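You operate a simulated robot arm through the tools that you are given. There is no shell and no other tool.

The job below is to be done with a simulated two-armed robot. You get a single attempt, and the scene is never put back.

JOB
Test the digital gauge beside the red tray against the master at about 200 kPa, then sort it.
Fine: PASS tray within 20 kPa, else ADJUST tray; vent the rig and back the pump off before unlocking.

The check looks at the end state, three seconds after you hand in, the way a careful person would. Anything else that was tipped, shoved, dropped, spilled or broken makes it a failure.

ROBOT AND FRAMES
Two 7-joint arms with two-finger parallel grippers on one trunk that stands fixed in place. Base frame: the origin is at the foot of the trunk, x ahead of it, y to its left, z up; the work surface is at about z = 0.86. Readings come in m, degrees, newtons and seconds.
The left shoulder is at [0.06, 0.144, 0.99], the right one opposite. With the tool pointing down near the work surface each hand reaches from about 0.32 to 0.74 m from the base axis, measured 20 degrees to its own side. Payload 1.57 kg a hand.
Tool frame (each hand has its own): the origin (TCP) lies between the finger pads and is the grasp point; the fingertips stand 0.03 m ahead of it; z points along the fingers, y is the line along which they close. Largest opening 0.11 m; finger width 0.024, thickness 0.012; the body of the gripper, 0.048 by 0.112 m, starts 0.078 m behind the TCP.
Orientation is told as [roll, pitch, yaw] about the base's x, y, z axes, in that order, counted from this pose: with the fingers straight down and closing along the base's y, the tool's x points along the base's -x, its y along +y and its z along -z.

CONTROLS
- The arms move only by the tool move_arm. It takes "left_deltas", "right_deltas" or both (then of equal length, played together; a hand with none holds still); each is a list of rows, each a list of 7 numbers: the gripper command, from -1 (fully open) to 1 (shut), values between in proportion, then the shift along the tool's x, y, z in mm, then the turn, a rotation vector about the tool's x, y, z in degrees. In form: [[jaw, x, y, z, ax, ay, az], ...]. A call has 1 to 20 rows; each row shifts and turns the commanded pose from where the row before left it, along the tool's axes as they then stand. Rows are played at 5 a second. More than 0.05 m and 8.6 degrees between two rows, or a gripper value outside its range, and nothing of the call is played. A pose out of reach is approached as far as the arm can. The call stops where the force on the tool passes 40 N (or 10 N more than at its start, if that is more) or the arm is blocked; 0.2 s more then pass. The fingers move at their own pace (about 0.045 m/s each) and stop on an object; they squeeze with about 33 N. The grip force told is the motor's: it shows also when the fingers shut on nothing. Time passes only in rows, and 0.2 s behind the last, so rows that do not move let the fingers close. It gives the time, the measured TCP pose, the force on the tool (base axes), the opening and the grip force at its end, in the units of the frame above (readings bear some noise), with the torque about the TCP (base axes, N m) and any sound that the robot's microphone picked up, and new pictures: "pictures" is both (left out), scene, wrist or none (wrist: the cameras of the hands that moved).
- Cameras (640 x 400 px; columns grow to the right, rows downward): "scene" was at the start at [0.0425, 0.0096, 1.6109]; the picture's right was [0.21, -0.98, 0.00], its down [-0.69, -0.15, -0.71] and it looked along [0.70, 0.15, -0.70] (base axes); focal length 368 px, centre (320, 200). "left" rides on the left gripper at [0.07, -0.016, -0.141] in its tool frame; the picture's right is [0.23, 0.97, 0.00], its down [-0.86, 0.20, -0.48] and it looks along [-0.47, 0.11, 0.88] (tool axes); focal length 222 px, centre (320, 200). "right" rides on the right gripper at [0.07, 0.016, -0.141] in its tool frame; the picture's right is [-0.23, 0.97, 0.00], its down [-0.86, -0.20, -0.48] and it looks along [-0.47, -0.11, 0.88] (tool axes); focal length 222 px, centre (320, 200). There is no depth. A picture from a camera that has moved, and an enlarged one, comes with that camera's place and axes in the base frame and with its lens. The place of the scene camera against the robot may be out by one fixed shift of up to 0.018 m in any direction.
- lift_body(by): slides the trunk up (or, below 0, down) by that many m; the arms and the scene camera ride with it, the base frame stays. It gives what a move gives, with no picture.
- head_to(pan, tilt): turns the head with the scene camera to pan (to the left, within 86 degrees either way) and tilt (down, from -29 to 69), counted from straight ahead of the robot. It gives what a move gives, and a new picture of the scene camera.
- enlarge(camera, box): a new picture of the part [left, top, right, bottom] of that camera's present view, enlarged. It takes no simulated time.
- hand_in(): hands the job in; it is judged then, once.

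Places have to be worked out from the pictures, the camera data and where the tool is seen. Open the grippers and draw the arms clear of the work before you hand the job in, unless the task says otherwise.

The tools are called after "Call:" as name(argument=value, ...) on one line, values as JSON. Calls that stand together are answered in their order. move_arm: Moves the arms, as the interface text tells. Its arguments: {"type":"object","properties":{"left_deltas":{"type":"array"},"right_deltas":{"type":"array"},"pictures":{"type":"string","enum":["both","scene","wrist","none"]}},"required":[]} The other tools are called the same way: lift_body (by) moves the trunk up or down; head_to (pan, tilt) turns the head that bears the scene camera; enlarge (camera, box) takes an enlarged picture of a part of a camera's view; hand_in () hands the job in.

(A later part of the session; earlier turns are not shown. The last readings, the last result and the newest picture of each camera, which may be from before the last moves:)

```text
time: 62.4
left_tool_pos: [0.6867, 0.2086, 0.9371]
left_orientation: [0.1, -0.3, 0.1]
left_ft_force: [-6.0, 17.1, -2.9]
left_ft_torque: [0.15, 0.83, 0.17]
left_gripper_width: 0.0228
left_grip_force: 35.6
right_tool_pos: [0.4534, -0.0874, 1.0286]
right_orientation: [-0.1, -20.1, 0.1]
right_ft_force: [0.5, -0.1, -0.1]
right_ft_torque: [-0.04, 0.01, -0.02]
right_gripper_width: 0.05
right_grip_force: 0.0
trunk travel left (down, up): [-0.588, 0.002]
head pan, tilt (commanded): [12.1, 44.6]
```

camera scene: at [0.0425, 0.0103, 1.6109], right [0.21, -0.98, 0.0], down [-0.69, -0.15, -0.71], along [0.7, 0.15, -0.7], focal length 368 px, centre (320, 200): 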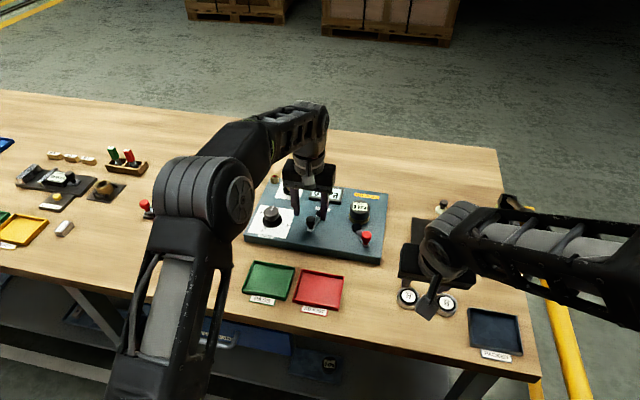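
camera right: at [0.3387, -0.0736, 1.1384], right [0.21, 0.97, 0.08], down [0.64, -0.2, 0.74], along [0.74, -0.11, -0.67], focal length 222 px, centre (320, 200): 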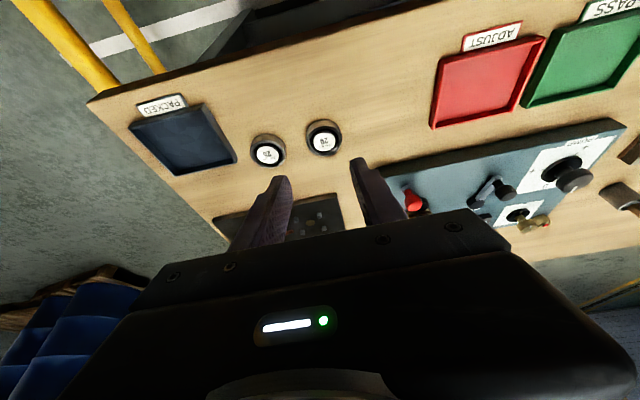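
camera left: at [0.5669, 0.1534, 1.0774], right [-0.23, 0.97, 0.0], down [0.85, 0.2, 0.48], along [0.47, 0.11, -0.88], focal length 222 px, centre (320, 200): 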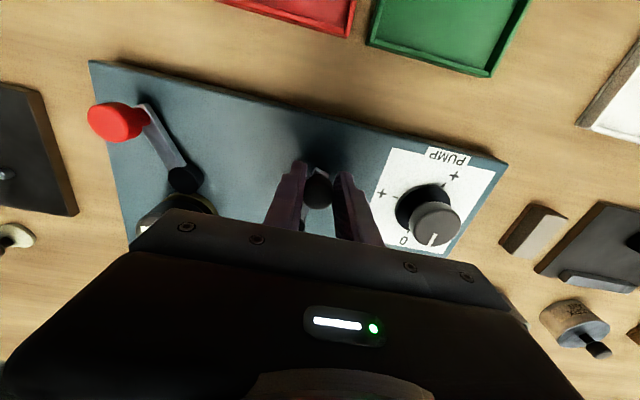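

A 17 N sideways strain remains; I shift +1.5 mm in y, then open the jaws and rise.

Call:
move_arm(left_deltas=[[0.7, 0.3, 1.5, 0, 0, 0, 0], [0.7, 0, 0, 0, 0, 0, 0], [0.4, 0, 0, 0, 0, 0, 0], [0.1, 0, 0, 0, 0, 0, 0], [0.0, 0, 0, 0, 0, 0, 0], [0.0, 0, 0, -12, 0, 0, 0], [0.0, 10, 0, -15, 0, 0, 0], [0.0, 10, 0, -10, 0, 0, 0], [0.0, 0, 0, 0, 0, 0, 0]], pictures="both")

Call:
enlarge(camera="left", box=[210, 90, 430, 240])

```text
time: 64.4
left_tool_pos: [0.6662, 0.2054, 0.9752]
left_orientation: [0.1, -0.1, 0.1]
left_ft_force: [-0.1, 0.1, -0.4]
left_ft_torque: [-0.05, -0.02, 0.0]
left_gripper_width: 0.0553
left_grip_force: 0.1
right_tool_pos: [0.4528, -0.0899, 1.0289]
right_orientation: [0.0, -20.0, 0.1]
right_ft_force: [-0.3, 0.4, 0.5]
right_ft_torque: [-0.01, 0.01, 0.02]
right_gripper_width: 0.0501
right_grip_force: 0.1
trunk travel left (down, up): [-0.588, 0.002]
head pan, tilt (commanded): [12.1, 44.6]
camera scene: at [0.0427, 0.0096, 1.6109], right [0.21, -0.98, 0.0], down [-0.69, -0.15, -0.71], along [0.7, 0.15, -0.7], focal length 368 px, centre (320, 200)
camera left: at [0.5947, 0.1898, 1.1146], right [-0.23, 0.97, 0.0], down [0.85, 0.2, 0.48], along [0.47, 0.11, -0.88], focal length 222 px, centre (320, 200)
```

scene: 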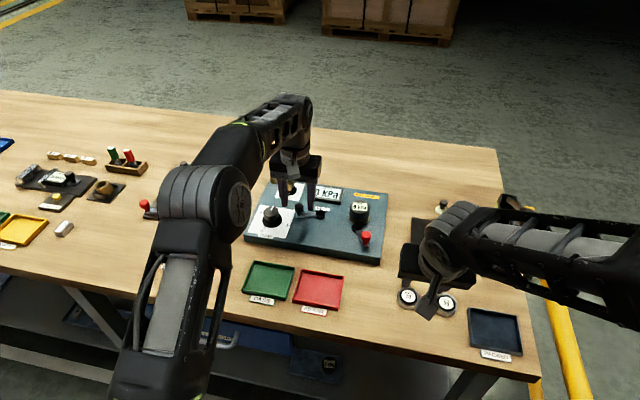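
left: 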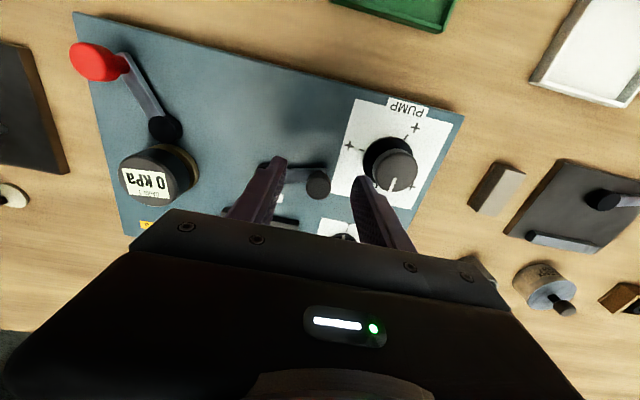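

```text
2.67 times, centred on (320, 165) of left
camera zoom: at [0.5947, 0.1898, 1.1146], right [-0.23, 0.97, 0.0], down [0.85, 0.2, 0.48], along [0.47, 0.11, -0.88], focal length 592 px, centre (320, 293)
```

zoom: 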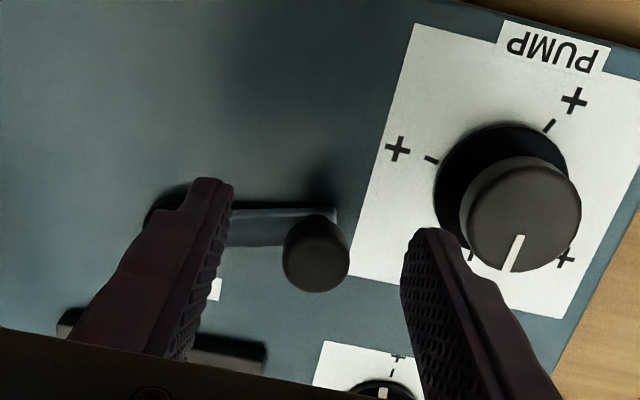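

The vent lever stays at its new stop. I take the left hand back over the pump knob and grip it again.

Call:
move_arm(left_deltas=[[-0.3, 4.5, 23.5, 0, 0, 0, 0], [-0.3, 4.5, 23.5, 0, 0, 0, 0], [-0.3, 4, 23.6, 0, 0, 0, 0], [-0.3, 0, 0, 0, 0, 0, 0], [-0.3, 0, 0, 20, 0, 0, 0], [-0.3, 0, 0, 25, 0, 0, 0], [-0.3, 0, 0, 0, 0, 0, 0]], pictures="wrist")

Call:
enlarge(camera="left", box=[210, 90, 430, 240])

Call:
enlarge(camera="scene", box=[230, 160, 400, 270])

```text
time: 66.0
left_tool_pos: [0.6541, 0.2762, 0.9284]
left_orientation: [0.1, -0.1, 0.1]
left_ft_force: [-0.5, 0.4, 0.4]
left_ft_torque: [-0.03, 0.01, -0.02]
left_gripper_width: 0.0717
left_grip_force: 0.1
right_tool_pos: [0.4524, -0.0898, 1.03]
right_orientation: [0.0, -20.0, 0.0]
right_ft_force: [-0.1, -1.0, 0.6]
right_ft_torque: [0.02, -0.02, 0.0]
right_gripper_width: 0.0502
right_grip_force: 0.0
trunk travel left (down, up): [-0.588, 0.002]
head pan, tilt (commanded): [12.1, 44.6]
camera left: at [0.5813, 0.2615, 1.0696], right [-0.23, 0.97, 0.0], down [0.85, 0.2, 0.48], along [0.47, 0.11, -0.88], focal length 222 px, centre (320, 200)
```

left: 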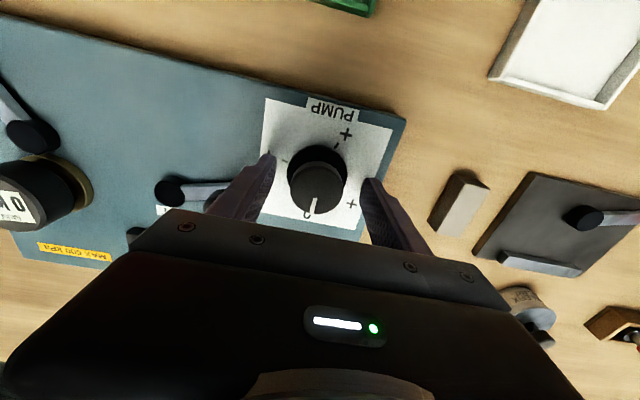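

```text
2.67 times, centred on (320, 165) of left
camera zoom: at [0.5813, 0.2615, 1.0696], right [-0.23, 0.97, 0.0], down [0.85, 0.2, 0.48], along [0.47, 0.11, -0.88], focal length 592 px, centre (320, 293)
```

zoom: 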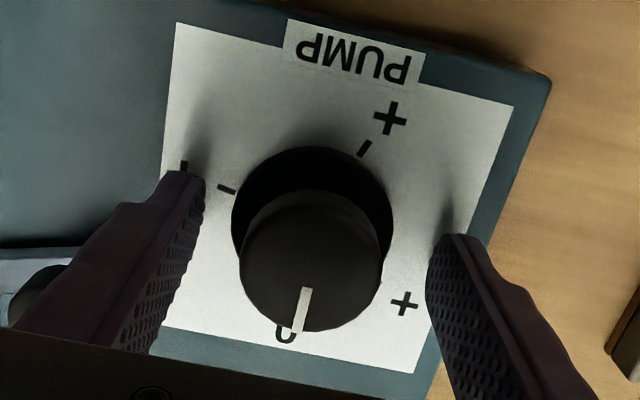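

```text
3.64 times, centred on (315, 215) of scene
camera zoom: at [0.0423, 0.0096, 1.6109], right [0.21, -0.98, 0.0], down [-0.69, -0.15, -0.71], along [0.7, 0.15, -0.7], focal length 1336 px, centre (338, 146)
```

zoom: 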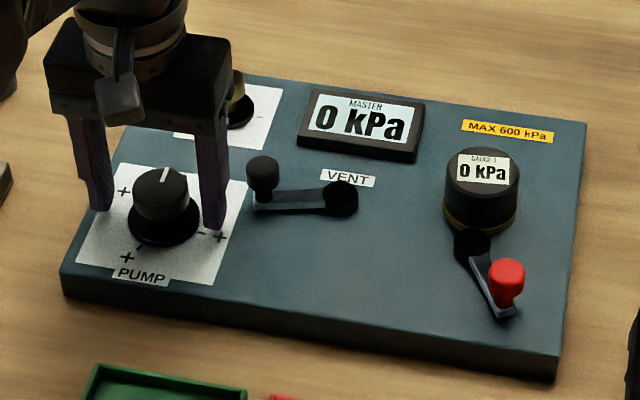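

Centred on the knob; both displays read 0. I close the jaws and turn 12° clockwise, then read the displays.

Call:
move_arm(left_deltas=[[0.0, 0, 0, 0, 0, 0, 0], [0.3, 0, 0, 0, 0, 0, 0], [0.6, 0, 0, 0, 0, 0, 0], [0.6, 0, 0, 0, 0, 0, 0], [0.6, 0, 0, 0, 0, 0, 4], [0.6, 0, 0, 0, 0, 0, 4], [0.6, 0, 0, 0, 0, 0, 4], [0.6, 0, 0, 0, 0, 0, 0], [0.6, 0, 0, 0, 0, 0, 0]], pictures="none")

Call:
enlarge(camera="scene", box=[230, 160, 400, 270])

```text
time: 68.0
left_tool_pos: [0.6541, 0.275, 0.9287]
left_orientation: [0.1, -0.1, -12.0]
left_ft_force: [-3.5, -10.2, -1.6]
left_ft_torque: [-0.41, -0.13, -0.03]
left_gripper_width: 0.0397
left_grip_force: 44.6
right_tool_pos: [0.4525, -0.091, 1.0294]
right_orientation: [-0.1, -20.0, 0.0]
right_ft_force: [0.0, -1.3, 0.9]
right_ft_torque: [0.0, -0.02, 0.03]
right_gripper_width: 0.0501
right_grip_force: 0.2
trunk travel left (down, up): [-0.588, 0.002]
head pan, tilt (commanded): [12.1, 44.6]
```

```text
3.64 times, centred on (315, 215) of scene
camera zoom: at [0.0421, 0.0082, 1.6109], right [0.21, -0.98, 0.0], down [-0.69, -0.15, -0.71], along [0.7, 0.15, -0.7], focal length 1336 px, centre (338, 146)
```

zoom: 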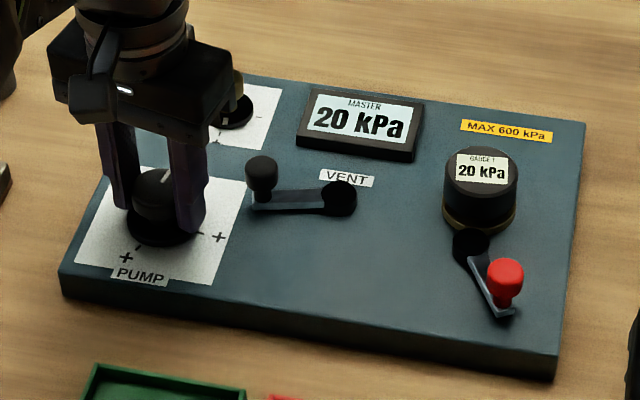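

Pressure builds: both read 20 kPa at 12°, so about 1.67 kPa per degree and 200 kPa at roughly 120°. I turn another 48° and check.

Call:
move_arm(left_deltas=[[0.6, 0, 0, 0, 0, 0, 4], [0.6, 0, 0, 0, 0, 0, 4], [0.6, 0, 0, 0, 0, 0, 4], [0.6, 0, 0, 0, 0, 0, 4], [0.6, 0, 0, 0, 0, 0, 4], [0.6, 0, 0, 0, 0, 0, 4], [0.6, 0, 0, 0, 0, 0, 4], [0.6, 0, 0, 0, 0, 0, 4], [0.6, 0, 0, 0, 0, 0, 4], [0.6, 0, 0, 0, 0, 0, 4], [0.6, 0, 0, 0, 0, 0, 4], [0.6, 0, 0, 0, 0, 0, 4], [0.6, 0, 0, 0, 0, 0, 0]], pictures="wrist")

Call:
enlarge(camera="scene", box=[230, 160, 400, 270])

```text
time: 70.8
left_tool_pos: [0.6543, 0.2764, 0.9304]
left_orientation: [0.1, 0.0, -59.9]
left_ft_force: [2.3, -9.4, -4.8]
left_ft_torque: [-0.79, -0.32, -0.02]
left_gripper_width: 0.0394
left_grip_force: 44.5
right_tool_pos: [0.4537, -0.0904, 1.0284]
right_orientation: [0.0, -20.0, 0.1]
right_ft_force: [-0.1, 0.0, 0.3]
right_ft_torque: [0.0, 0.01, 0.03]
right_gripper_width: 0.0501
right_grip_force: 0.2
trunk travel left (down, up): [-0.588, 0.002]
head pan, tilt (commanded): [12.1, 44.6]
camera left: at [0.6031, 0.3292, 1.0698], right [0.73, 0.68, 0.0], down [0.6, -0.64, 0.48], along [0.33, -0.35, -0.88], focal length 222 px, centre (320, 200)
```

left: 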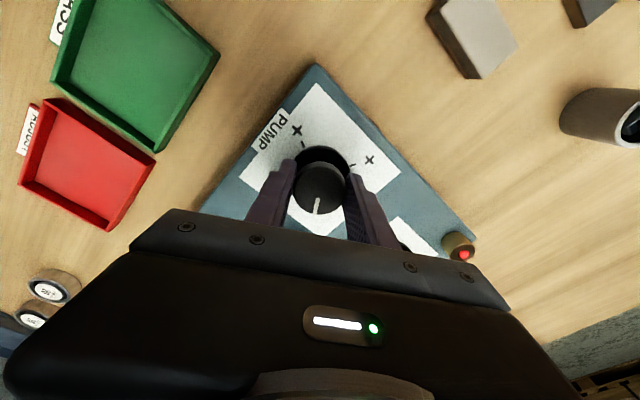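

```text
3.64 times, centred on (315, 215) of scene
camera zoom: at [0.0433, 0.0087, 1.6109], right [0.21, -0.98, 0.0], down [-0.69, -0.15, -0.71], along [0.7, 0.15, -0.7], focal length 1336 px, centre (338, 146)
```

zoom: 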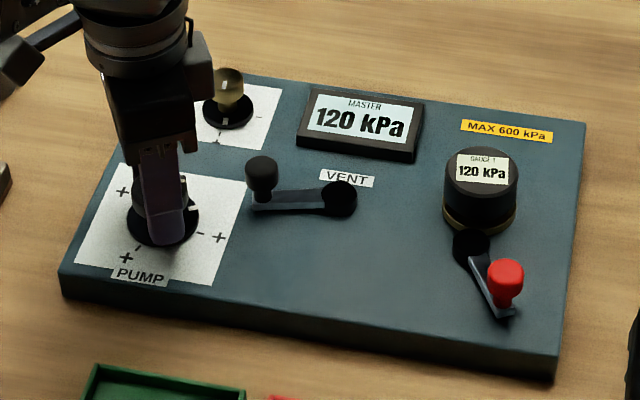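

120 kPa on both at 60°, so 2 kPa per degree; 200 kPa should be at 100°. I turn a further 36° and read.

Call:
move_arm(left_deltas=[[0.6, 0, 0, 0, 0, 0, 4], [0.6, 0, 0, 0, 0, 0, 4], [0.6, 0, 0, 0, 0, 0, 4], [0.6, 0, 0, 0, 0, 0, 4], [0.6, 0, 0, 0, 0, 0, 4], [0.6, 0, 0, 0, 0, 0, 4], [0.6, 0, 0, 0, 0, 0, 4], [0.6, 0, 0, 0, 0, 0, 4], [0.6, 0, 0, 0, 0, 0, 4], [0.6, 0, 0, 0, 0, 0, 0], [0.6, 0, 0, 0, 0, 0, 0]], pictures="none")

Call:
enlarge(camera="scene", box=[230, 160, 400, 270])

```text
time: 73.2
left_tool_pos: [0.6545, 0.2764, 0.9301]
left_orientation: [0.1, 0.1, -96.0]
left_ft_force: [13.2, -4.7, 3.1]
left_ft_torque: [-0.84, -0.11, 0.0]
left_gripper_width: 0.0399
left_grip_force: 44.9
right_tool_pos: [0.4548, -0.0896, 1.0286]
right_orientation: [0.0, -19.8, 0.0]
right_ft_force: [-0.5, 0.7, -0.6]
right_ft_torque: [0.05, 0.01, -0.02]
right_gripper_width: 0.0504
right_grip_force: 0.1
trunk travel left (down, up): [-0.588, 0.002]
head pan, tilt (commanded): [12.1, 44.6]
```

```text
3.64 times, centred on (315, 215) of scene
camera zoom: at [0.0441, 0.0089, 1.6109], right [0.21, -0.98, 0.0], down [-0.69, -0.15, -0.71], along [0.69, 0.15, -0.7], focal length 1336 px, centre (338, 146)
```

zoom: 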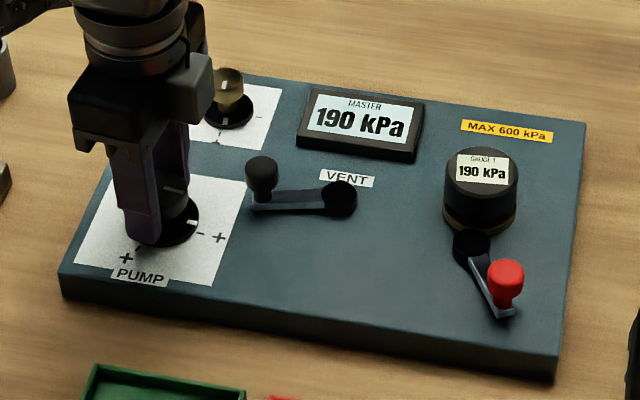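

190 kPa on both. I turn 4–5° more to reach 200 kPa.

Call:
move_arm(left_deltas=[[0.6, 0, 0, 0, 0, 0, 2.5], [0.6, 0, 0, 0, 0, 0, 2.5], [0.6, 0, 0, 0, 0, 0, 0], [0.6, 0, 0, 0, 0, 0, 0], [0.6, 0, 0, 0, 0, 0, 0]], pictures="none")

Call:
enlarge(camera="scene", box=[230, 160, 400, 270])

Call:
enlarge(camera="scene", box=[340, 190, 380, 220])

Call:
enlarge(camera="scene", box=[305, 180, 345, 205])

```text
time: 74.4
left_tool_pos: [0.6554, 0.2768, 0.9303]
left_orientation: [0.0, 0.1, -101.1]
left_ft_force: [17.4, -4.9, 5.7]
left_ft_torque: [-0.46, 0.11, 0.02]
left_gripper_width: 0.0399
left_grip_force: 44.9
right_tool_pos: [0.4538, -0.0901, 1.0284]
right_orientation: [0.0, -19.9, -0.1]
right_ft_force: [0.1, 0.0, 0.3]
right_ft_torque: [0.0, 0.01, 0.01]
right_gripper_width: 0.0502
right_grip_force: 0.0
trunk travel left (down, up): [-0.588, 0.002]
head pan, tilt (commanded): [12.1, 44.6]
```

```text
3.64 times, centred on (315, 215) of scene
camera zoom: at [0.0443, 0.0088, 1.6109], right [0.21, -0.98, 0.0], down [-0.69, -0.15, -0.71], along [0.69, 0.15, -0.7], focal length 1336 px, centre (338, 146)
```

zoom: 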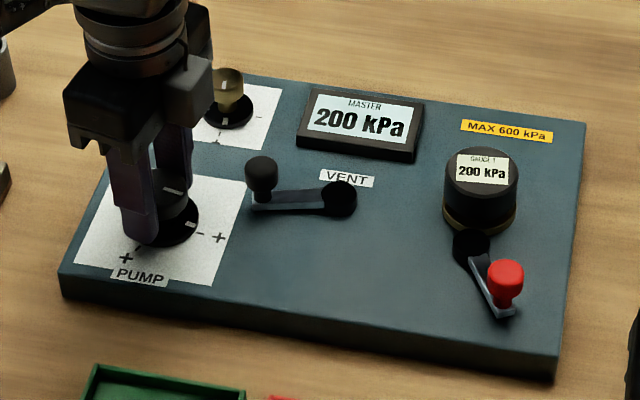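

```text
13.33 times, centred on (360, 205) of scene
camera zoom: at [0.0443, 0.0088, 1.6109], right [0.21, -0.98, 0.0], down [-0.69, -0.15, -0.71], along [0.69, 0.15, -0.7], focal length 4900 px, centre (-213, 133)
```

zoom: 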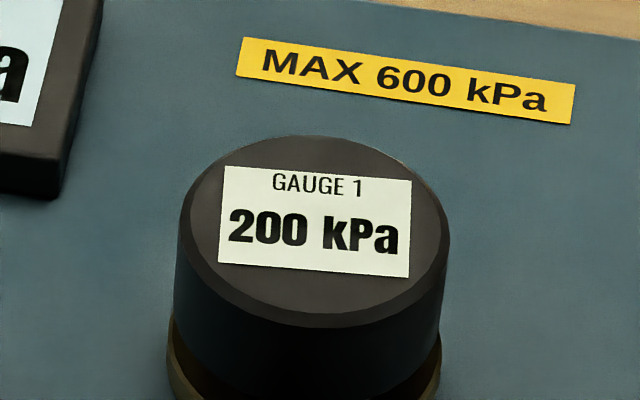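

```text
16.00 times, centred on (325, 192) of scene
camera zoom: at [0.0443, 0.0088, 1.6109], right [0.21, -0.98, 0.0], down [-0.69, -0.15, -0.71], along [0.69, 0.15, -0.7], focal length 5880 px, centre (240, 320)
```

zoom: 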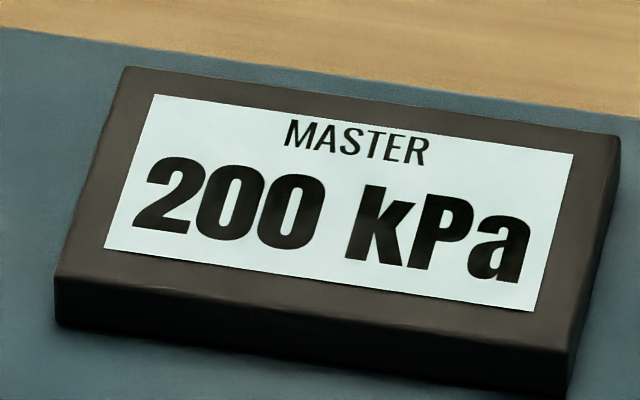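

Master 200, Gauge 200. I hold for a couple of seconds to be sure that both readings are settled and not drifting.

Call:
move_arm(left_deltas=[[0.6, 0, 0, 0, 0, 0, 0], [0.6, 0, 0, 0, 0, 0, 0], [0.6, 0, 0, 0, 0, 0, 0], [0.6, 0, 0, 0, 0, 0, 0], [0.6, 0, 0, 0, 0, 0, 0], [0.6, 0, 0, 0, 0, 0, 0], [0.6, 0, 0, 0, 0, 0, 0], [0.6, 0, 0, 0, 0, 0, 0], [0.6, 0, 0, 0, 0, 0, 0], [0.6, 0, 0, 0, 0, 0, 0], [0.6, 0, 0, 0, 0, 0, 0], [0.6, 0, 0, 0, 0, 0, 0]], pictures="none")

Call:
enlarge(camera="scene", box=[300, 180, 380, 230])

```text
time: 77.0
left_tool_pos: [0.6544, 0.277, 0.9295]
left_orientation: [0.2, 0.1, -100.9]
left_ft_force: [18.7, -2.1, 8.7]
left_ft_torque: [0.19, -0.03, -0.01]
left_gripper_width: 0.0397
left_grip_force: 45.3
right_tool_pos: [0.4545, -0.0895, 1.0284]
right_orientation: [0.0, -20.0, 0.0]
right_ft_force: [-0.2, 0.1, 0.7]
right_ft_torque: [0.01, 0.05, 0.0]
right_gripper_width: 0.0497
right_grip_force: 0.1
trunk travel left (down, up): [-0.588, 0.002]
head pan, tilt (commanded): [12.1, 44.6]
```

```text
8.00 times, centred on (340, 205) of scene
camera zoom: at [0.0441, 0.0088, 1.6109], right [0.21, -0.98, 0.0], down [-0.69, -0.15, -0.71], along [0.69, 0.15, -0.7], focal length 2940 px, centre (160, 160)
```

zoom: 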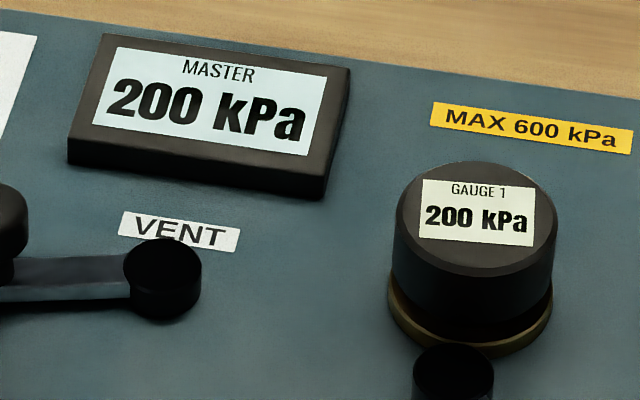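

Stable at 200/200 kPa: difference 0, so this gauge belongs in PASS. Now the safe sequence: first vent. I release the pump knob, rise, and turn the left hand back to yaw 0.

Call:
move_arm(left_deltas=[[0.1, 0, 0, 0, 0, 0, 0], [-0.3, 0, 0, 0, 0, 0, 0], [-0.3, 0, 0, 0, 0, 0, 0], [-0.3, 0, 0, -20, 0, 0, 0], [-0.3, 0, 0, -25, 0, 0, 0], [-0.3, 0, 0, 0, 0, 0, -7.78], [-0.3, 0, 0, 0, 0, 0, -7.78], [-0.3, 0, 0, 0, 0, 0, -7.78], [-0.3, 0, 0, 0, 0, 0, -7.78], [-0.3, 0, 0, 0, 0, 0, -7.78], [-0.3, 0, 0, 0, 0, 0, -7.78], [-0.3, 0, 0, 0, 0, 0, -7.78], [-0.3, 0, 0, 0, 0, 0, -7.78], [-0.3, 0, 0, 0, 0, 0, -7.78], [-0.3, 0, 0, 0, 0, 0, -7.78], [-0.3, 0, 0, 0, 0, 0, -7.78], [-0.3, 0, 0, 0, 0, 0, -7.78], [-0.3, 0, 0, 0, 0, 0, -7.78], [-0.3, 0, 0, 0, 0, 0, 0]], pictures="wrist")

Call:
enlarge(camera="scene", box=[230, 160, 400, 270])

Call:
enlarge(camera="left", box=[100, 90, 430, 280])

```text
time: 81.0
left_tool_pos: [0.6532, 0.2763, 0.975]
left_orientation: [0.0, -0.1, 0.4]
left_ft_force: [-0.3, 0.9, 0.6]
left_ft_torque: [0.05, 0.0, -0.01]
left_gripper_width: 0.0716
left_grip_force: 0.1
right_tool_pos: [0.453, -0.0894, 1.0295]
right_orientation: [0.0, -19.9, 0.0]
right_ft_force: [-0.4, 0.5, -0.1]
right_ft_torque: [0.01, -0.02, 0.02]
right_gripper_width: 0.0499
right_grip_force: 0.1
trunk travel left (down, up): [-0.588, 0.002]
head pan, tilt (commanded): [12.1, 44.6]
camera left: at [0.5816, 0.2608, 1.1144], right [-0.23, 0.97, 0.0], down [0.85, 0.2, 0.48], along [0.47, 0.11, -0.88], focal length 222 px, centre (320, 200)
```

left: 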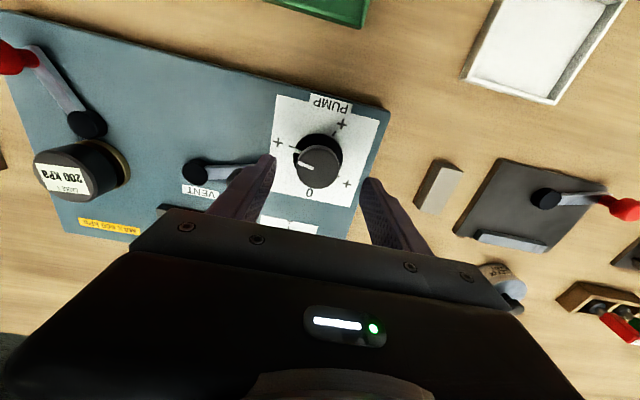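

```text
3.64 times, centred on (315, 215) of scene
camera zoom: at [0.0425, 0.0096, 1.6109], right [0.21, -0.98, 0.0], down [-0.69, -0.15, -0.71], along [0.7, 0.15, -0.7], focal length 1336 px, centre (338, 146)
```

zoom: 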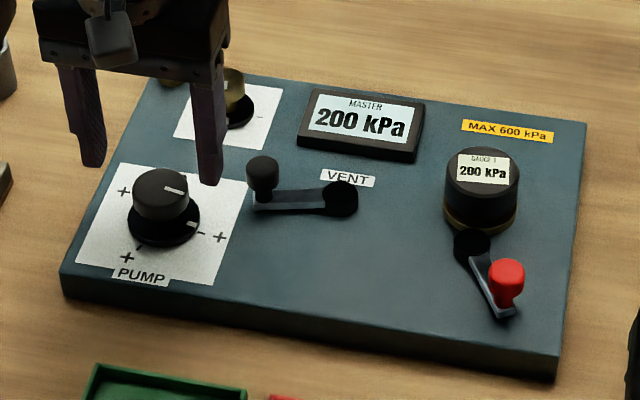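

```text
1.94 times, centred on (265, 185) of left
camera zoom: at [0.5816, 0.2608, 1.1144], right [-0.23, 0.97, 0.0], down [0.85, 0.2, 0.48], along [0.47, 0.11, -0.88], focal length 431 px, centre (427, 229)
```

zoom: 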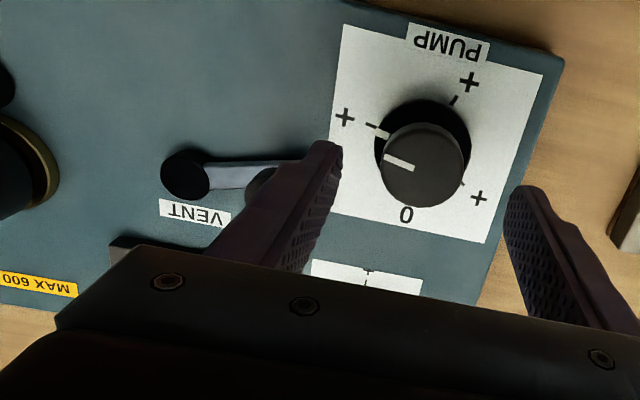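

The pump stays put at 200 kPa. I move the left hand in front of the vent handle (now near [0.680, 0.209]) and descend with jaws straddling it in y.

Call:
move_arm(left_deltas=[[0.18, 0, -34, 0, 0, 0, 0], [0.18, 0, -34, 0, 0, 0, 0], [0.18, 0, 0, 18, 0, 0, 0], [0.18, 0, 0, 20, 0, 0, 0], [0.18, 0, 0, 0, 0, 0, 0]], pictures="wrist")

Call:
enlarge(camera="left", box=[210, 90, 430, 240])

Call:
enlarge(camera="scene", box=[230, 160, 400, 270])

```text
time: 82.2
left_tool_pos: [0.6528, 0.2085, 0.9365]
left_orientation: [0.1, -0.1, 0.2]
left_ft_force: [-0.1, 0.2, 0.5]
left_ft_torque: [0.02, -0.02, 0.01]
left_gripper_width: 0.0449
left_grip_force: 0.1
right_tool_pos: [0.4529, -0.0892, 1.0281]
right_orientation: [0.1, -20.1, 0.0]
right_ft_force: [-0.3, -0.8, -0.2]
right_ft_torque: [0.02, -0.01, 0.01]
right_gripper_width: 0.0501
right_grip_force: 0.1
trunk travel left (down, up): [-0.588, 0.002]
head pan, tilt (commanded): [12.1, 44.6]
camera left: at [0.5817, 0.1926, 1.0762], right [-0.23, 0.97, 0.0], down [0.85, 0.2, 0.48], along [0.47, 0.11, -0.88], focal length 222 px, centre (320, 200)
```

left: 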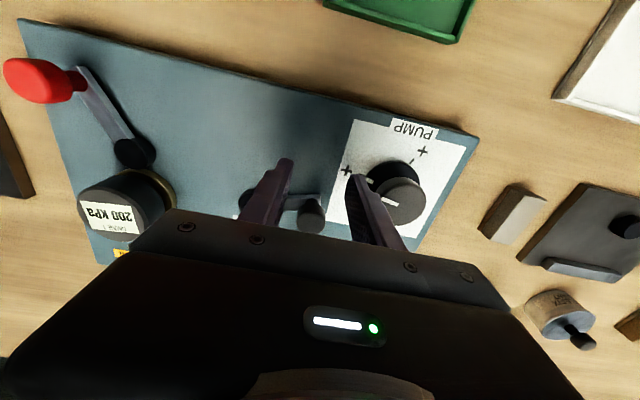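

```text
2.67 times, centred on (320, 165) of left
camera zoom: at [0.5817, 0.1926, 1.0762], right [-0.23, 0.97, 0.0], down [0.85, 0.2, 0.48], along [0.47, 0.11, -0.88], focal length 592 px, centre (320, 293)
```

zoom: 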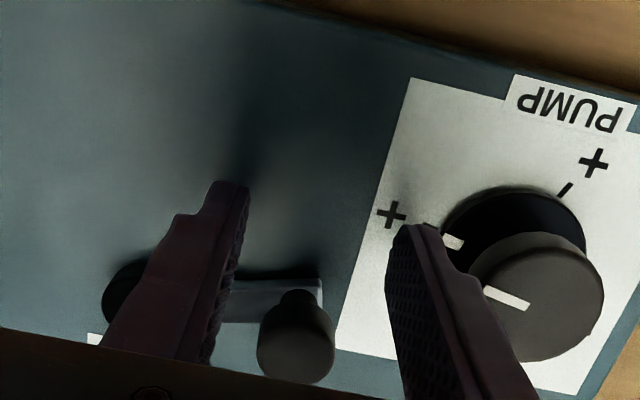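

```text
3.64 times, centred on (315, 215) of scene
camera zoom: at [0.0424, 0.0097, 1.6109], right [0.21, -0.98, 0.0], down [-0.69, -0.15, -0.71], along [0.7, 0.15, -0.7], focal length 1336 px, centre (338, 146)
```

zoom: 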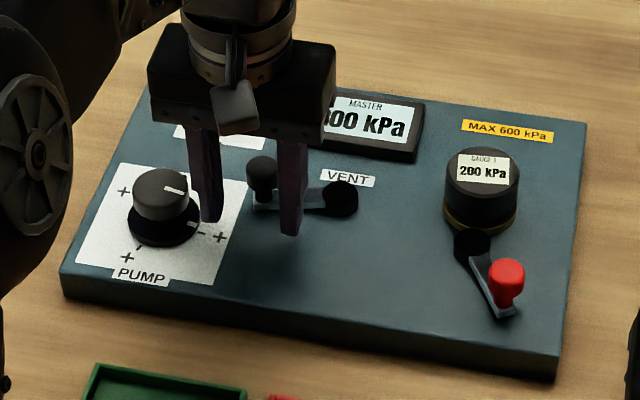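

The handle is at [0.679, 0.208], centred between the fingers in y. I move forward 26 mm and close on it.

Call:
move_arm(left_deltas=[[0.18, -13, 0, 0, 0, 0, 0], [0.18, -13, 0, 0, 0, 0, 0], [0.18, 0, 0, 0, 0, 0, 0], [0.4, 0, 0, 0, 0, 0, 0], [0.7, 0, 0, 0, 0, 0, 0], [0.7, 0, 0, 0, 0, 0, 0]], pictures="none")

Call:
enlarge(camera="left", box=[210, 90, 430, 240])

```text
time: 83.6
left_tool_pos: [0.6781, 0.2069, 0.9361]
left_orientation: [0.1, -0.1, 0.2]
left_ft_force: [0.4, -0.7, -1.6]
left_ft_torque: [-0.06, -0.01, 0.06]
left_gripper_width: 0.0231
left_grip_force: 25.1
right_tool_pos: [0.4535, -0.0905, 1.0296]
right_orientation: [0.0, -20.0, 0.1]
right_ft_force: [0.1, -0.6, -0.4]
right_ft_torque: [-0.02, -0.01, -0.03]
right_gripper_width: 0.05
right_grip_force: 0.1
trunk travel left (down, up): [-0.588, 0.002]
head pan, tilt (commanded): [12.1, 44.6]
```

```text
2.67 times, centred on (320, 165) of left
camera zoom: at [0.6076, 0.1923, 1.0762], right [-0.23, 0.97, 0.0], down [0.85, 0.2, 0.48], along [0.47, 0.11, -0.88], focal length 592 px, centre (320, 293)
```

zoom: 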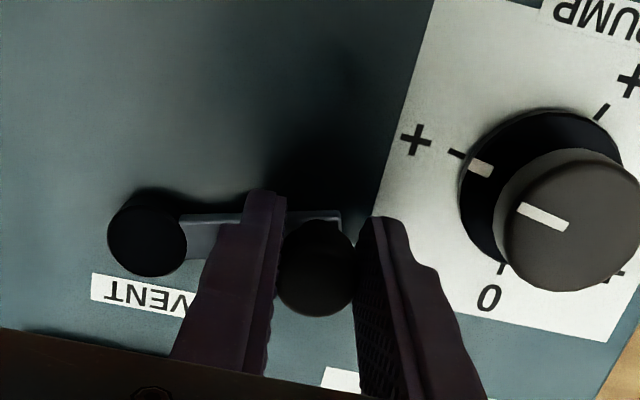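

Gripped. I swing the vent lever back open along the arc, first to about 132°.

Call:
move_arm(left_deltas=[[0.7, 4.5, -1.1, 0, 0, 0, 0], [0.7, 4.4, -1.6, 0, 0, 0, 0], [0.7, 4.2, -1.9, 0, 0, 0, 0], [0.7, 4.0, -2.3, 0, 0, 0, 0], [0.7, 3.8, -2.6, 0, 0, 0, 0], [0.7, 3.6, -2.9, 0, 0, 0, 0], [0.7, 0, 0, 0, 0, 0, 0]], pictures="none")

Call:
enlarge(camera="scene", box=[230, 160, 400, 270])

Call:
enlarge(camera="left", box=[210, 90, 430, 240])

```text
time: 85.2
left_tool_pos: [0.6536, 0.1986, 0.9359]
left_orientation: [0.0, 0.0, 0.3]
left_ft_force: [0.1, 6.9, -0.1]
left_ft_torque: [0.03, 0.24, 0.3]
left_gripper_width: 0.0234
left_grip_force: 35.4
right_tool_pos: [0.4536, -0.0883, 1.0291]
right_orientation: [0.0, -20.1, 0.2]
right_ft_force: [0.0, -0.3, -0.3]
right_ft_torque: [-0.02, 0.0, 0.0]
right_gripper_width: 0.0501
right_grip_force: 0.0
trunk travel left (down, up): [-0.588, 0.002]
head pan, tilt (commanded): [12.1, 44.6]
```

```text
3.64 times, centred on (315, 215) of scene
camera zoom: at [0.0425, 0.0105, 1.6109], right [0.21, -0.98, 0.0], down [-0.69, -0.15, -0.71], along [0.7, 0.15, -0.7], focal length 1336 px, centre (338, 146)
```

zoom: 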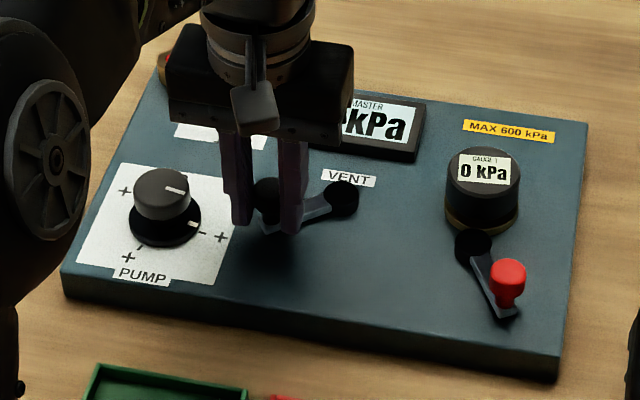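

```text
2.67 times, centred on (320, 165) of left
camera zoom: at [0.5835, 0.1821, 1.0763], right [-0.23, 0.97, 0.0], down [0.85, 0.2, 0.48], along [0.47, 0.11, -0.88], focal length 592 px, centre (320, 293)
```

zoom: 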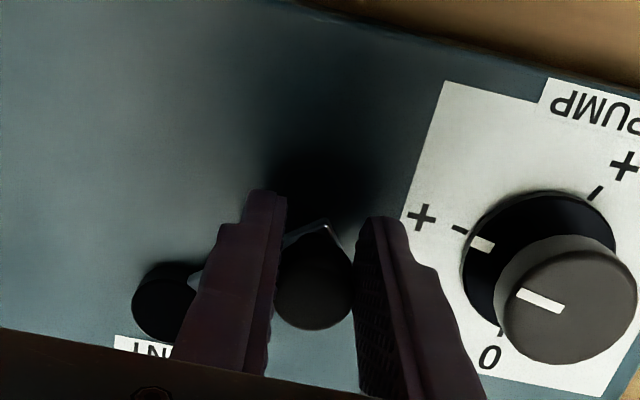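

The gauge has dropped to 0 kPa: the vent is opening. I finish swinging the lever back to its original stop (about 163°).

Call:
move_arm(left_deltas=[[0.7, 3.3, -3.3, 0, 0, 0, 0], [0.7, 3.0, -3.5, 0, 0, 0, 0], [0.7, 2.6, -3.7, 0, 0, 0, 0], [0.7, 2.4, -4.0, 0, 0, 0, 0], [0.7, 2.0, -4.2, 0, 0, 0, 0], [0.7, 1.6, -4.0, 0, 0, 0, 0], [0.7, 0, 0, 0, 0, 0, 0]], pictures="none")

Call:
enlarge(camera="left", box=[210, 90, 430, 240])

```text
time: 86.8
left_tool_pos: [0.6399, 0.1754, 0.9368]
left_orientation: [0.1, -0.2, 0.3]
left_ft_force: [-6.8, 13.7, -2.2]
left_ft_torque: [0.18, -0.19, 0.55]
left_gripper_width: 0.0233
left_grip_force: 35.3
right_tool_pos: [0.4541, -0.0882, 1.0299]
right_orientation: [-0.2, -20.0, 0.1]
right_ft_force: [-0.5, -0.5, -0.3]
right_ft_torque: [0.01, -0.01, -0.02]
right_gripper_width: 0.0503
right_grip_force: 0.0
trunk travel left (down, up): [-0.588, 0.002]
head pan, tilt (commanded): [12.1, 44.6]
```

```text
2.67 times, centred on (320, 165) of left
camera zoom: at [0.5683, 0.16, 1.0762], right [-0.23, 0.97, 0.0], down [0.85, 0.2, 0.48], along [0.47, 0.11, -0.88], focal length 592 px, centre (320, 293)
```

zoom: 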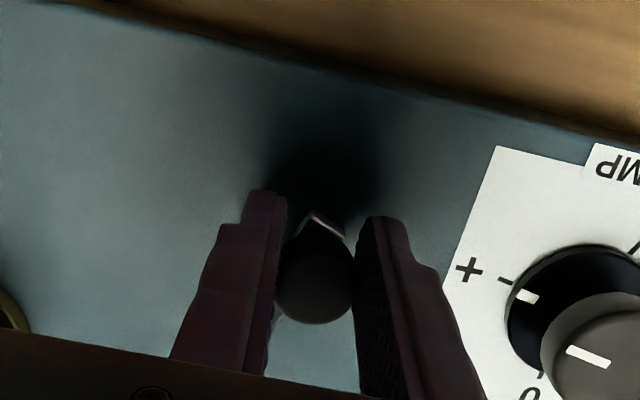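

I nudge the last few millimetres to the stop and watch for the force to rise.

Call:
move_arm(left_deltas=[[0.7, 0.8, -3, 0, 0, 0, 0], [0.7, 0.5, -3, 0, 0, 0, 0], [0.7, 0, 0, 0, 0, 0, 0]], pictures="none")

```text
time: 87.6
left_tool_pos: [0.6401, 0.1692, 0.9371]
left_orientation: [0.0, -0.1, 0.2]
left_ft_force: [-4.6, 11.5, -3.7]
left_ft_torque: [0.12, 0.42, 0.04]
left_gripper_width: 0.0239
left_grip_force: 35.9
right_tool_pos: [0.4535, -0.0883, 1.0289]
right_orientation: [-0.1, -20.0, -0.1]
right_ft_force: [1.3, 0.4, -0.7]
right_ft_torque: [-0.01, 0.01, -0.04]
right_gripper_width: 0.0499
right_grip_force: 0.0
trunk travel left (down, up): [-0.588, 0.002]
head pan, tilt (commanded): [12.1, 44.6]
```

It is back at its original place (y = 0.169). One more small nudge to be sure it is against the stop, then I relax and release.

Call:
move_arm(left_deltas=[[0.7, 0.3, -2, 0, 0, 0, 0], [0.7, 0, 0, 0, 0, 0, 0], [0.7, -0.3, 3.5, 0, 0, 0, 0], [0.7, 0, 0, 0, 0, 0, 0]], pictures="none")

```text
time: 88.6
left_tool_pos: [0.6384, 0.1698, 0.9357]
left_orientation: [0.0, -0.2, 0.1]
left_ft_force: [-2.5, 9.3, -3.0]
left_ft_torque: [0.01, -0.6, 0.04]
left_gripper_width: 0.0233
left_grip_force: 35.8
right_tool_pos: [0.4534, -0.0884, 1.0294]
right_orientation: [0.0, -20.0, 0.0]
right_ft_force: [0.1, -0.1, -0.4]
right_ft_torque: [0.0, -0.01, -0.03]
right_gripper_width: 0.0503
right_grip_force: 0.1
trunk travel left (down, up): [-0.588, 0.002]
head pan, tilt (commanded): [12.1, 44.6]
```

I ease off 2 mm more, open the jaws, rise to z ≈ 0.975 and check the displays.

Call:
move_arm(left_deltas=[[0.7, 0, 1.5, 0, 0, 0, 0], [0.4, 0, 0, 0, 0, 0, 0], [0.1, 0, 0, 0, 0, 0, 0], [0.0, 0, 0, 0, 0, 0, 0], [0.0, 0, 0, -18, 0, 0, 0], [0.0, 0, 0, -20, 0, 0, 0], [-0.3, -5, 35, 0, 0, 0, 0], [-0.3, -5, 35, 0, 0, 0, 0], [-0.3, -5, 35, 0, 0, 0, 0], [-0.3, 0, 0, 0, 0, 0, 0]], pictures="wrist")

Call:
enlarge(camera="scene", box=[230, 160, 400, 270])

Call:
enlarge(camera="left", box=[100, 60, 430, 260])

```text
time: 90.8
left_tool_pos: [0.653, 0.2756, 0.9754]
left_orientation: [0.1, 0.0, 0.2]
left_ft_force: [0.3, -0.4, 0.2]
left_ft_torque: [-0.01, 0.0, 0.01]
left_gripper_width: 0.0717
left_grip_force: 0.1
right_tool_pos: [0.4534, -0.0908, 1.0293]
right_orientation: [0.0, -20.0, 0.0]
right_ft_force: [0.7, -0.3, -0.1]
right_ft_torque: [0.0, -0.02, -0.06]
right_gripper_width: 0.05
right_grip_force: 0.0
trunk travel left (down, up): [-0.588, 0.002]
head pan, tilt (commanded): [12.1, 44.6]
camera left: at [0.5812, 0.2598, 1.1151], right [-0.23, 0.97, 0.0], down [0.85, 0.2, 0.48], along [0.47, 0.11, -0.88], focal length 222 px, centre (320, 200)
```

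left: 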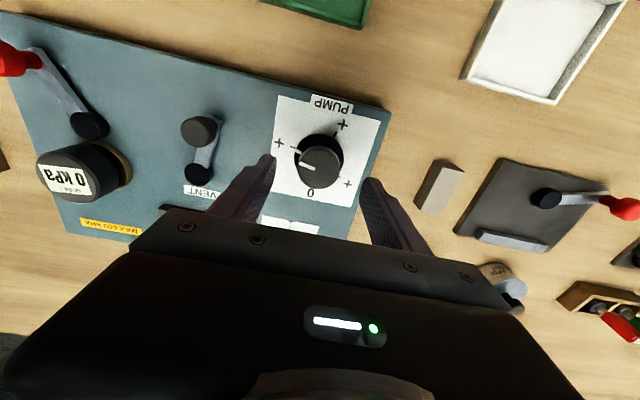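

```text
3.64 times, centred on (315, 215) of scene
camera zoom: at [0.0423, 0.0089, 1.6109], right [0.21, -0.98, 0.0], down [-0.69, -0.15, -0.71], along [0.7, 0.15, -0.7], focal length 1336 px, centre (338, 146)
```

zoom: 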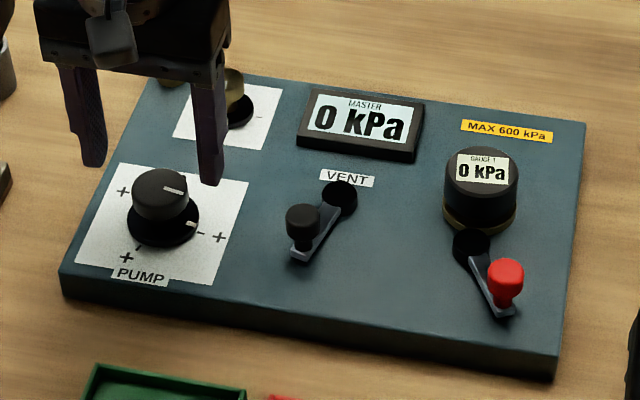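

```text
1.94 times, centred on (265, 160) of left
camera zoom: at [0.5812, 0.2598, 1.1151], right [-0.23, 0.97, 0.0], down [0.85, 0.2, 0.48], along [0.47, 0.11, -0.88], focal length 431 px, centre (427, 278)
```

zoom: 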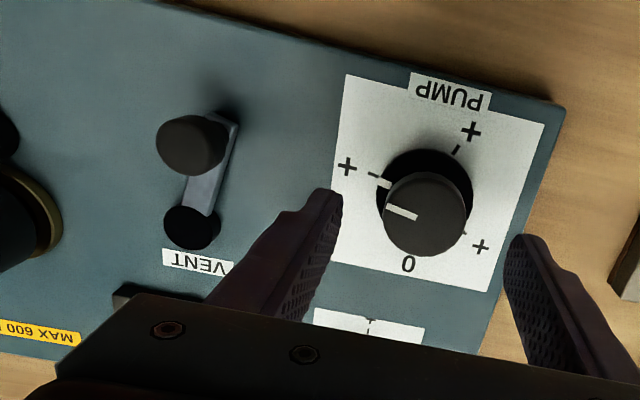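

Rig vented: both 0 kPa, vent lever back in its original place. Now I turn the left hand to yaw −101° above the pump knob, descend and grip it.

Call:
move_arm(left_deltas=[[-0.3, 0, 0, 0, 0, 0, 7.78], [-0.3, 0, 0, 0, 0, 0, 7.78], [-0.3, 0, 0, 0, 0, 0, 7.78], [-0.3, 0, 0, 0, 0, 0, 7.78], [-0.3, 0, 0, 0, 0, 0, 7.78], [-0.3, 0, 0, 0, 0, 0, 7.78], [-0.3, 0, 0, 0, 0, 0, 7.78], [-0.3, 0, 0, 0, 0, 0, 7.78], [-0.3, 0, 0, 0, 0, 0, 7.78], [-0.3, 0, 0, 0, 0, 0, 7.78], [-0.3, 0, 0, 0, 0, 0, 7.78], [-0.3, 0, 0, 0, 0, 0, 7.78], [-0.3, 0, 0, 0, 0, 0, 7.78], [-0.3, 0, 0, 0, 0, 0, 0], [-0.3, 0, 0, 20, 0, 0, 0], [-0.3, 0, 0, 25, 0, 0, 0], [-0.3, 0, 0, 0, 0, 0, 0]], pictures="wrist")

Call:
enlarge(camera="left", box=[210, 90, 430, 240])

```text
time: 94.4
left_tool_pos: [0.654, 0.2764, 0.9284]
left_orientation: [0.1, 0.1, -100.9]
left_ft_force: [-0.2, -0.8, 0.6]
left_ft_torque: [0.0, 0.01, 0.01]
left_gripper_width: 0.0713
left_grip_force: 0.1
right_tool_pos: [0.4538, -0.0906, 1.0293]
right_orientation: [0.0, -20.0, 0.1]
right_ft_force: [-0.6, -0.6, -0.8]
right_ft_torque: [-0.02, -0.02, -0.02]
right_gripper_width: 0.05
right_grip_force: 0.0
trunk travel left (down, up): [-0.588, 0.002]
head pan, tilt (commanded): [12.1, 44.6]
camera left: at [0.6492, 0.3478, 1.0697], right [1.0, 0.04, 0.0], down [0.03, -0.88, 0.48], along [0.02, -0.48, -0.88], focal length 222 px, centre (320, 200)
```

left: 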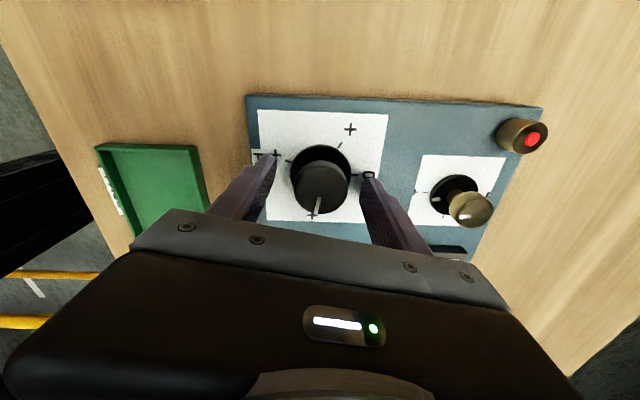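

```text
2.67 times, centred on (320, 165) of left
camera zoom: at [0.6492, 0.3478, 1.0697], right [1.0, 0.04, 0.0], down [0.03, -0.88, 0.48], along [0.02, -0.48, -0.88], focal length 592 px, centre (320, 293)
```

zoom: 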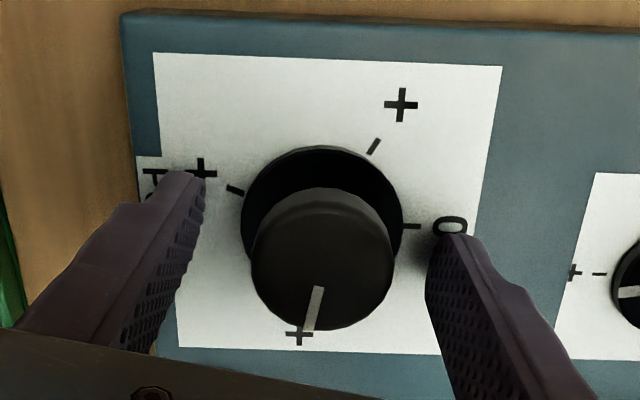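

Centred. I close on the knob and turn it back counter-clockwise 100.8° to return the pump to 0.

Call:
move_arm(left_deltas=[[0.0, 0, 0, 0, 0, 0, 0], [0.3, 0, 0, 0, 0, 0, 0], [0.6, 0, 0, 0, 0, 0, 0], [0.6, 0, 0, 0, 0, 0, 0], [0.6, 0, 0, 0, 0, 0, -6.3], [0.6, 0, 0, 0, 0, 0, -6.3], [0.6, 0, 0, 0, 0, 0, -6.3], [0.6, 0, 0, 0, 0, 0, -6.3], [0.6, 0, 0, 0, 0, 0, -6.3], [0.6, 0, 0, 0, 0, 0, -6.3], [0.6, 0, 0, 0, 0, 0, -6.3], [0.6, 0, 0, 0, 0, 0, -6.3], [0.6, 0, 0, 0, 0, 0, -6.3], [0.6, 0, 0, 0, 0, 0, -6.3], [0.6, 0, 0, 0, 0, 0, -6.3], [0.6, 0, 0, 0, 0, 0, -6.3], [0.6, 0, 0, 0, 0, 0, -6.3], [0.6, 0, 0, 0, 0, 0, -6.3], [0.6, 0, 0, 0, 0, 0, -6.3], [0.6, 0, 0, 0, 0, 0, -4.3]], pictures="wrist")

Call:
enlarge(camera="left", box=[210, 90, 430, 240])

Call:
enlarge(camera="scene", box=[230, 160, 400, 270])

```text
time: 98.6
left_tool_pos: [0.6545, 0.2746, 0.9293]
left_orientation: [0.1, -0.1, -2.1]
left_ft_force: [8.1, -4.2, 3.7]
left_ft_torque: [0.0, 0.68, 0.0]
left_gripper_width: 0.0396
left_grip_force: 44.7
right_tool_pos: [0.4537, -0.0896, 1.0294]
right_orientation: [0.0, -20.1, -0.1]
right_ft_force: [-0.2, 0.4, 0.1]
right_ft_torque: [-0.01, 0.02, 0.0]
right_gripper_width: 0.05
right_grip_force: 0.0
trunk travel left (down, up): [-0.588, 0.002]
head pan, tilt (commanded): [12.1, 44.6]
camera left: at [0.5821, 0.2619, 1.0695], right [-0.19, 0.98, 0.0], down [0.86, 0.17, 0.48], along [0.47, 0.09, -0.88], focal length 222 px, centre (320, 200)
```

left: 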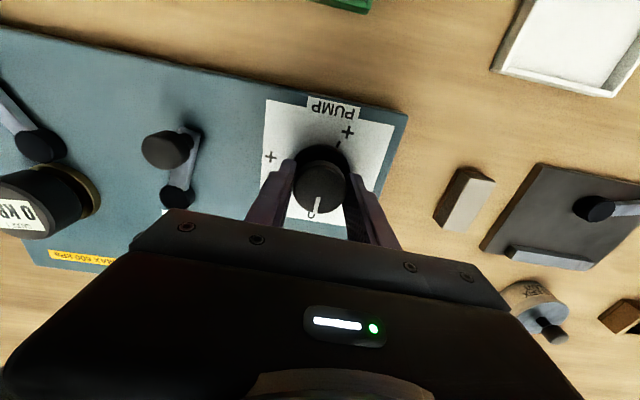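

```text
2.67 times, centred on (320, 165) of left
camera zoom: at [0.5821, 0.2619, 1.0695], right [-0.19, 0.98, 0.0], down [0.86, 0.17, 0.48], along [0.47, 0.09, -0.88], focal length 592 px, centre (320, 293)
```

zoom: 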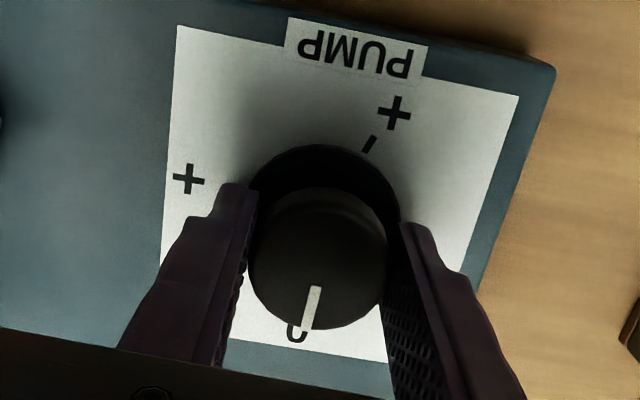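

```text
3.64 times, centred on (315, 215) of scene
camera zoom: at [0.0433, 0.0088, 1.6109], right [0.21, -0.98, 0.0], down [-0.69, -0.15, -0.71], along [0.7, 0.15, -0.7], focal length 1336 px, centre (338, 146)
```

zoom: 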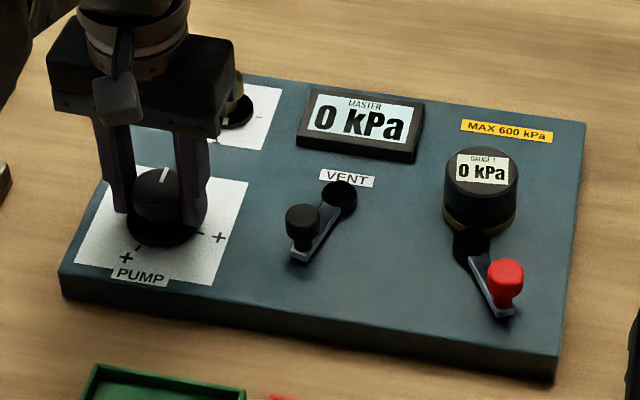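

The pointer is about 2° from 0. I turn the last 2.3°, then check alignment.

Call:
move_arm(left_deltas=[[0.6, 0, 0, 0, 0, 0, -1.2], [0.6, 0, 0, 0, 0, 0, -1.1], [0.6, 0, 0, 0, 0, 0, 0], [0.6, 0, 0, 0, 0, 0, 0]], pictures="none")

Call:
enlarge(camera="left", box=[250, 110, 390, 240])

```text
time: 99.6
left_tool_pos: [0.6541, 0.2761, 0.9301]
left_orientation: [0.1, -0.1, 0.1]
left_ft_force: [8.1, -5.9, 2.7]
left_ft_torque: [-0.13, 0.11, -0.43]
left_gripper_width: 0.0395
left_grip_force: 44.7
right_tool_pos: [0.4535, -0.0907, 1.029]
right_orientation: [-0.1, -20.0, 0.1]
right_ft_force: [0.3, -0.3, 0.3]
right_ft_torque: [0.04, 0.01, 0.0]
right_gripper_width: 0.0501
right_grip_force: 0.2
trunk travel left (down, up): [-0.588, 0.002]
head pan, tilt (commanded): [12.1, 44.6]
```

```text
3.08 times, centred on (320, 175) of left
camera zoom: at [0.5826, 0.2592, 1.0694], right [-0.23, 0.97, 0.0], down [0.85, 0.2, 0.48], along [0.47, 0.11, -0.88], focal length 684 px, centre (320, 277)
```

zoom: 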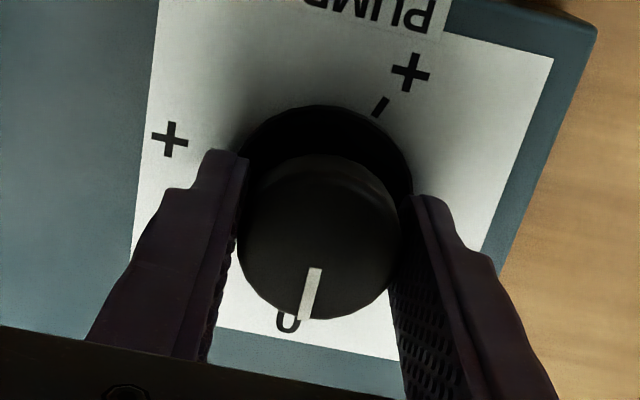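

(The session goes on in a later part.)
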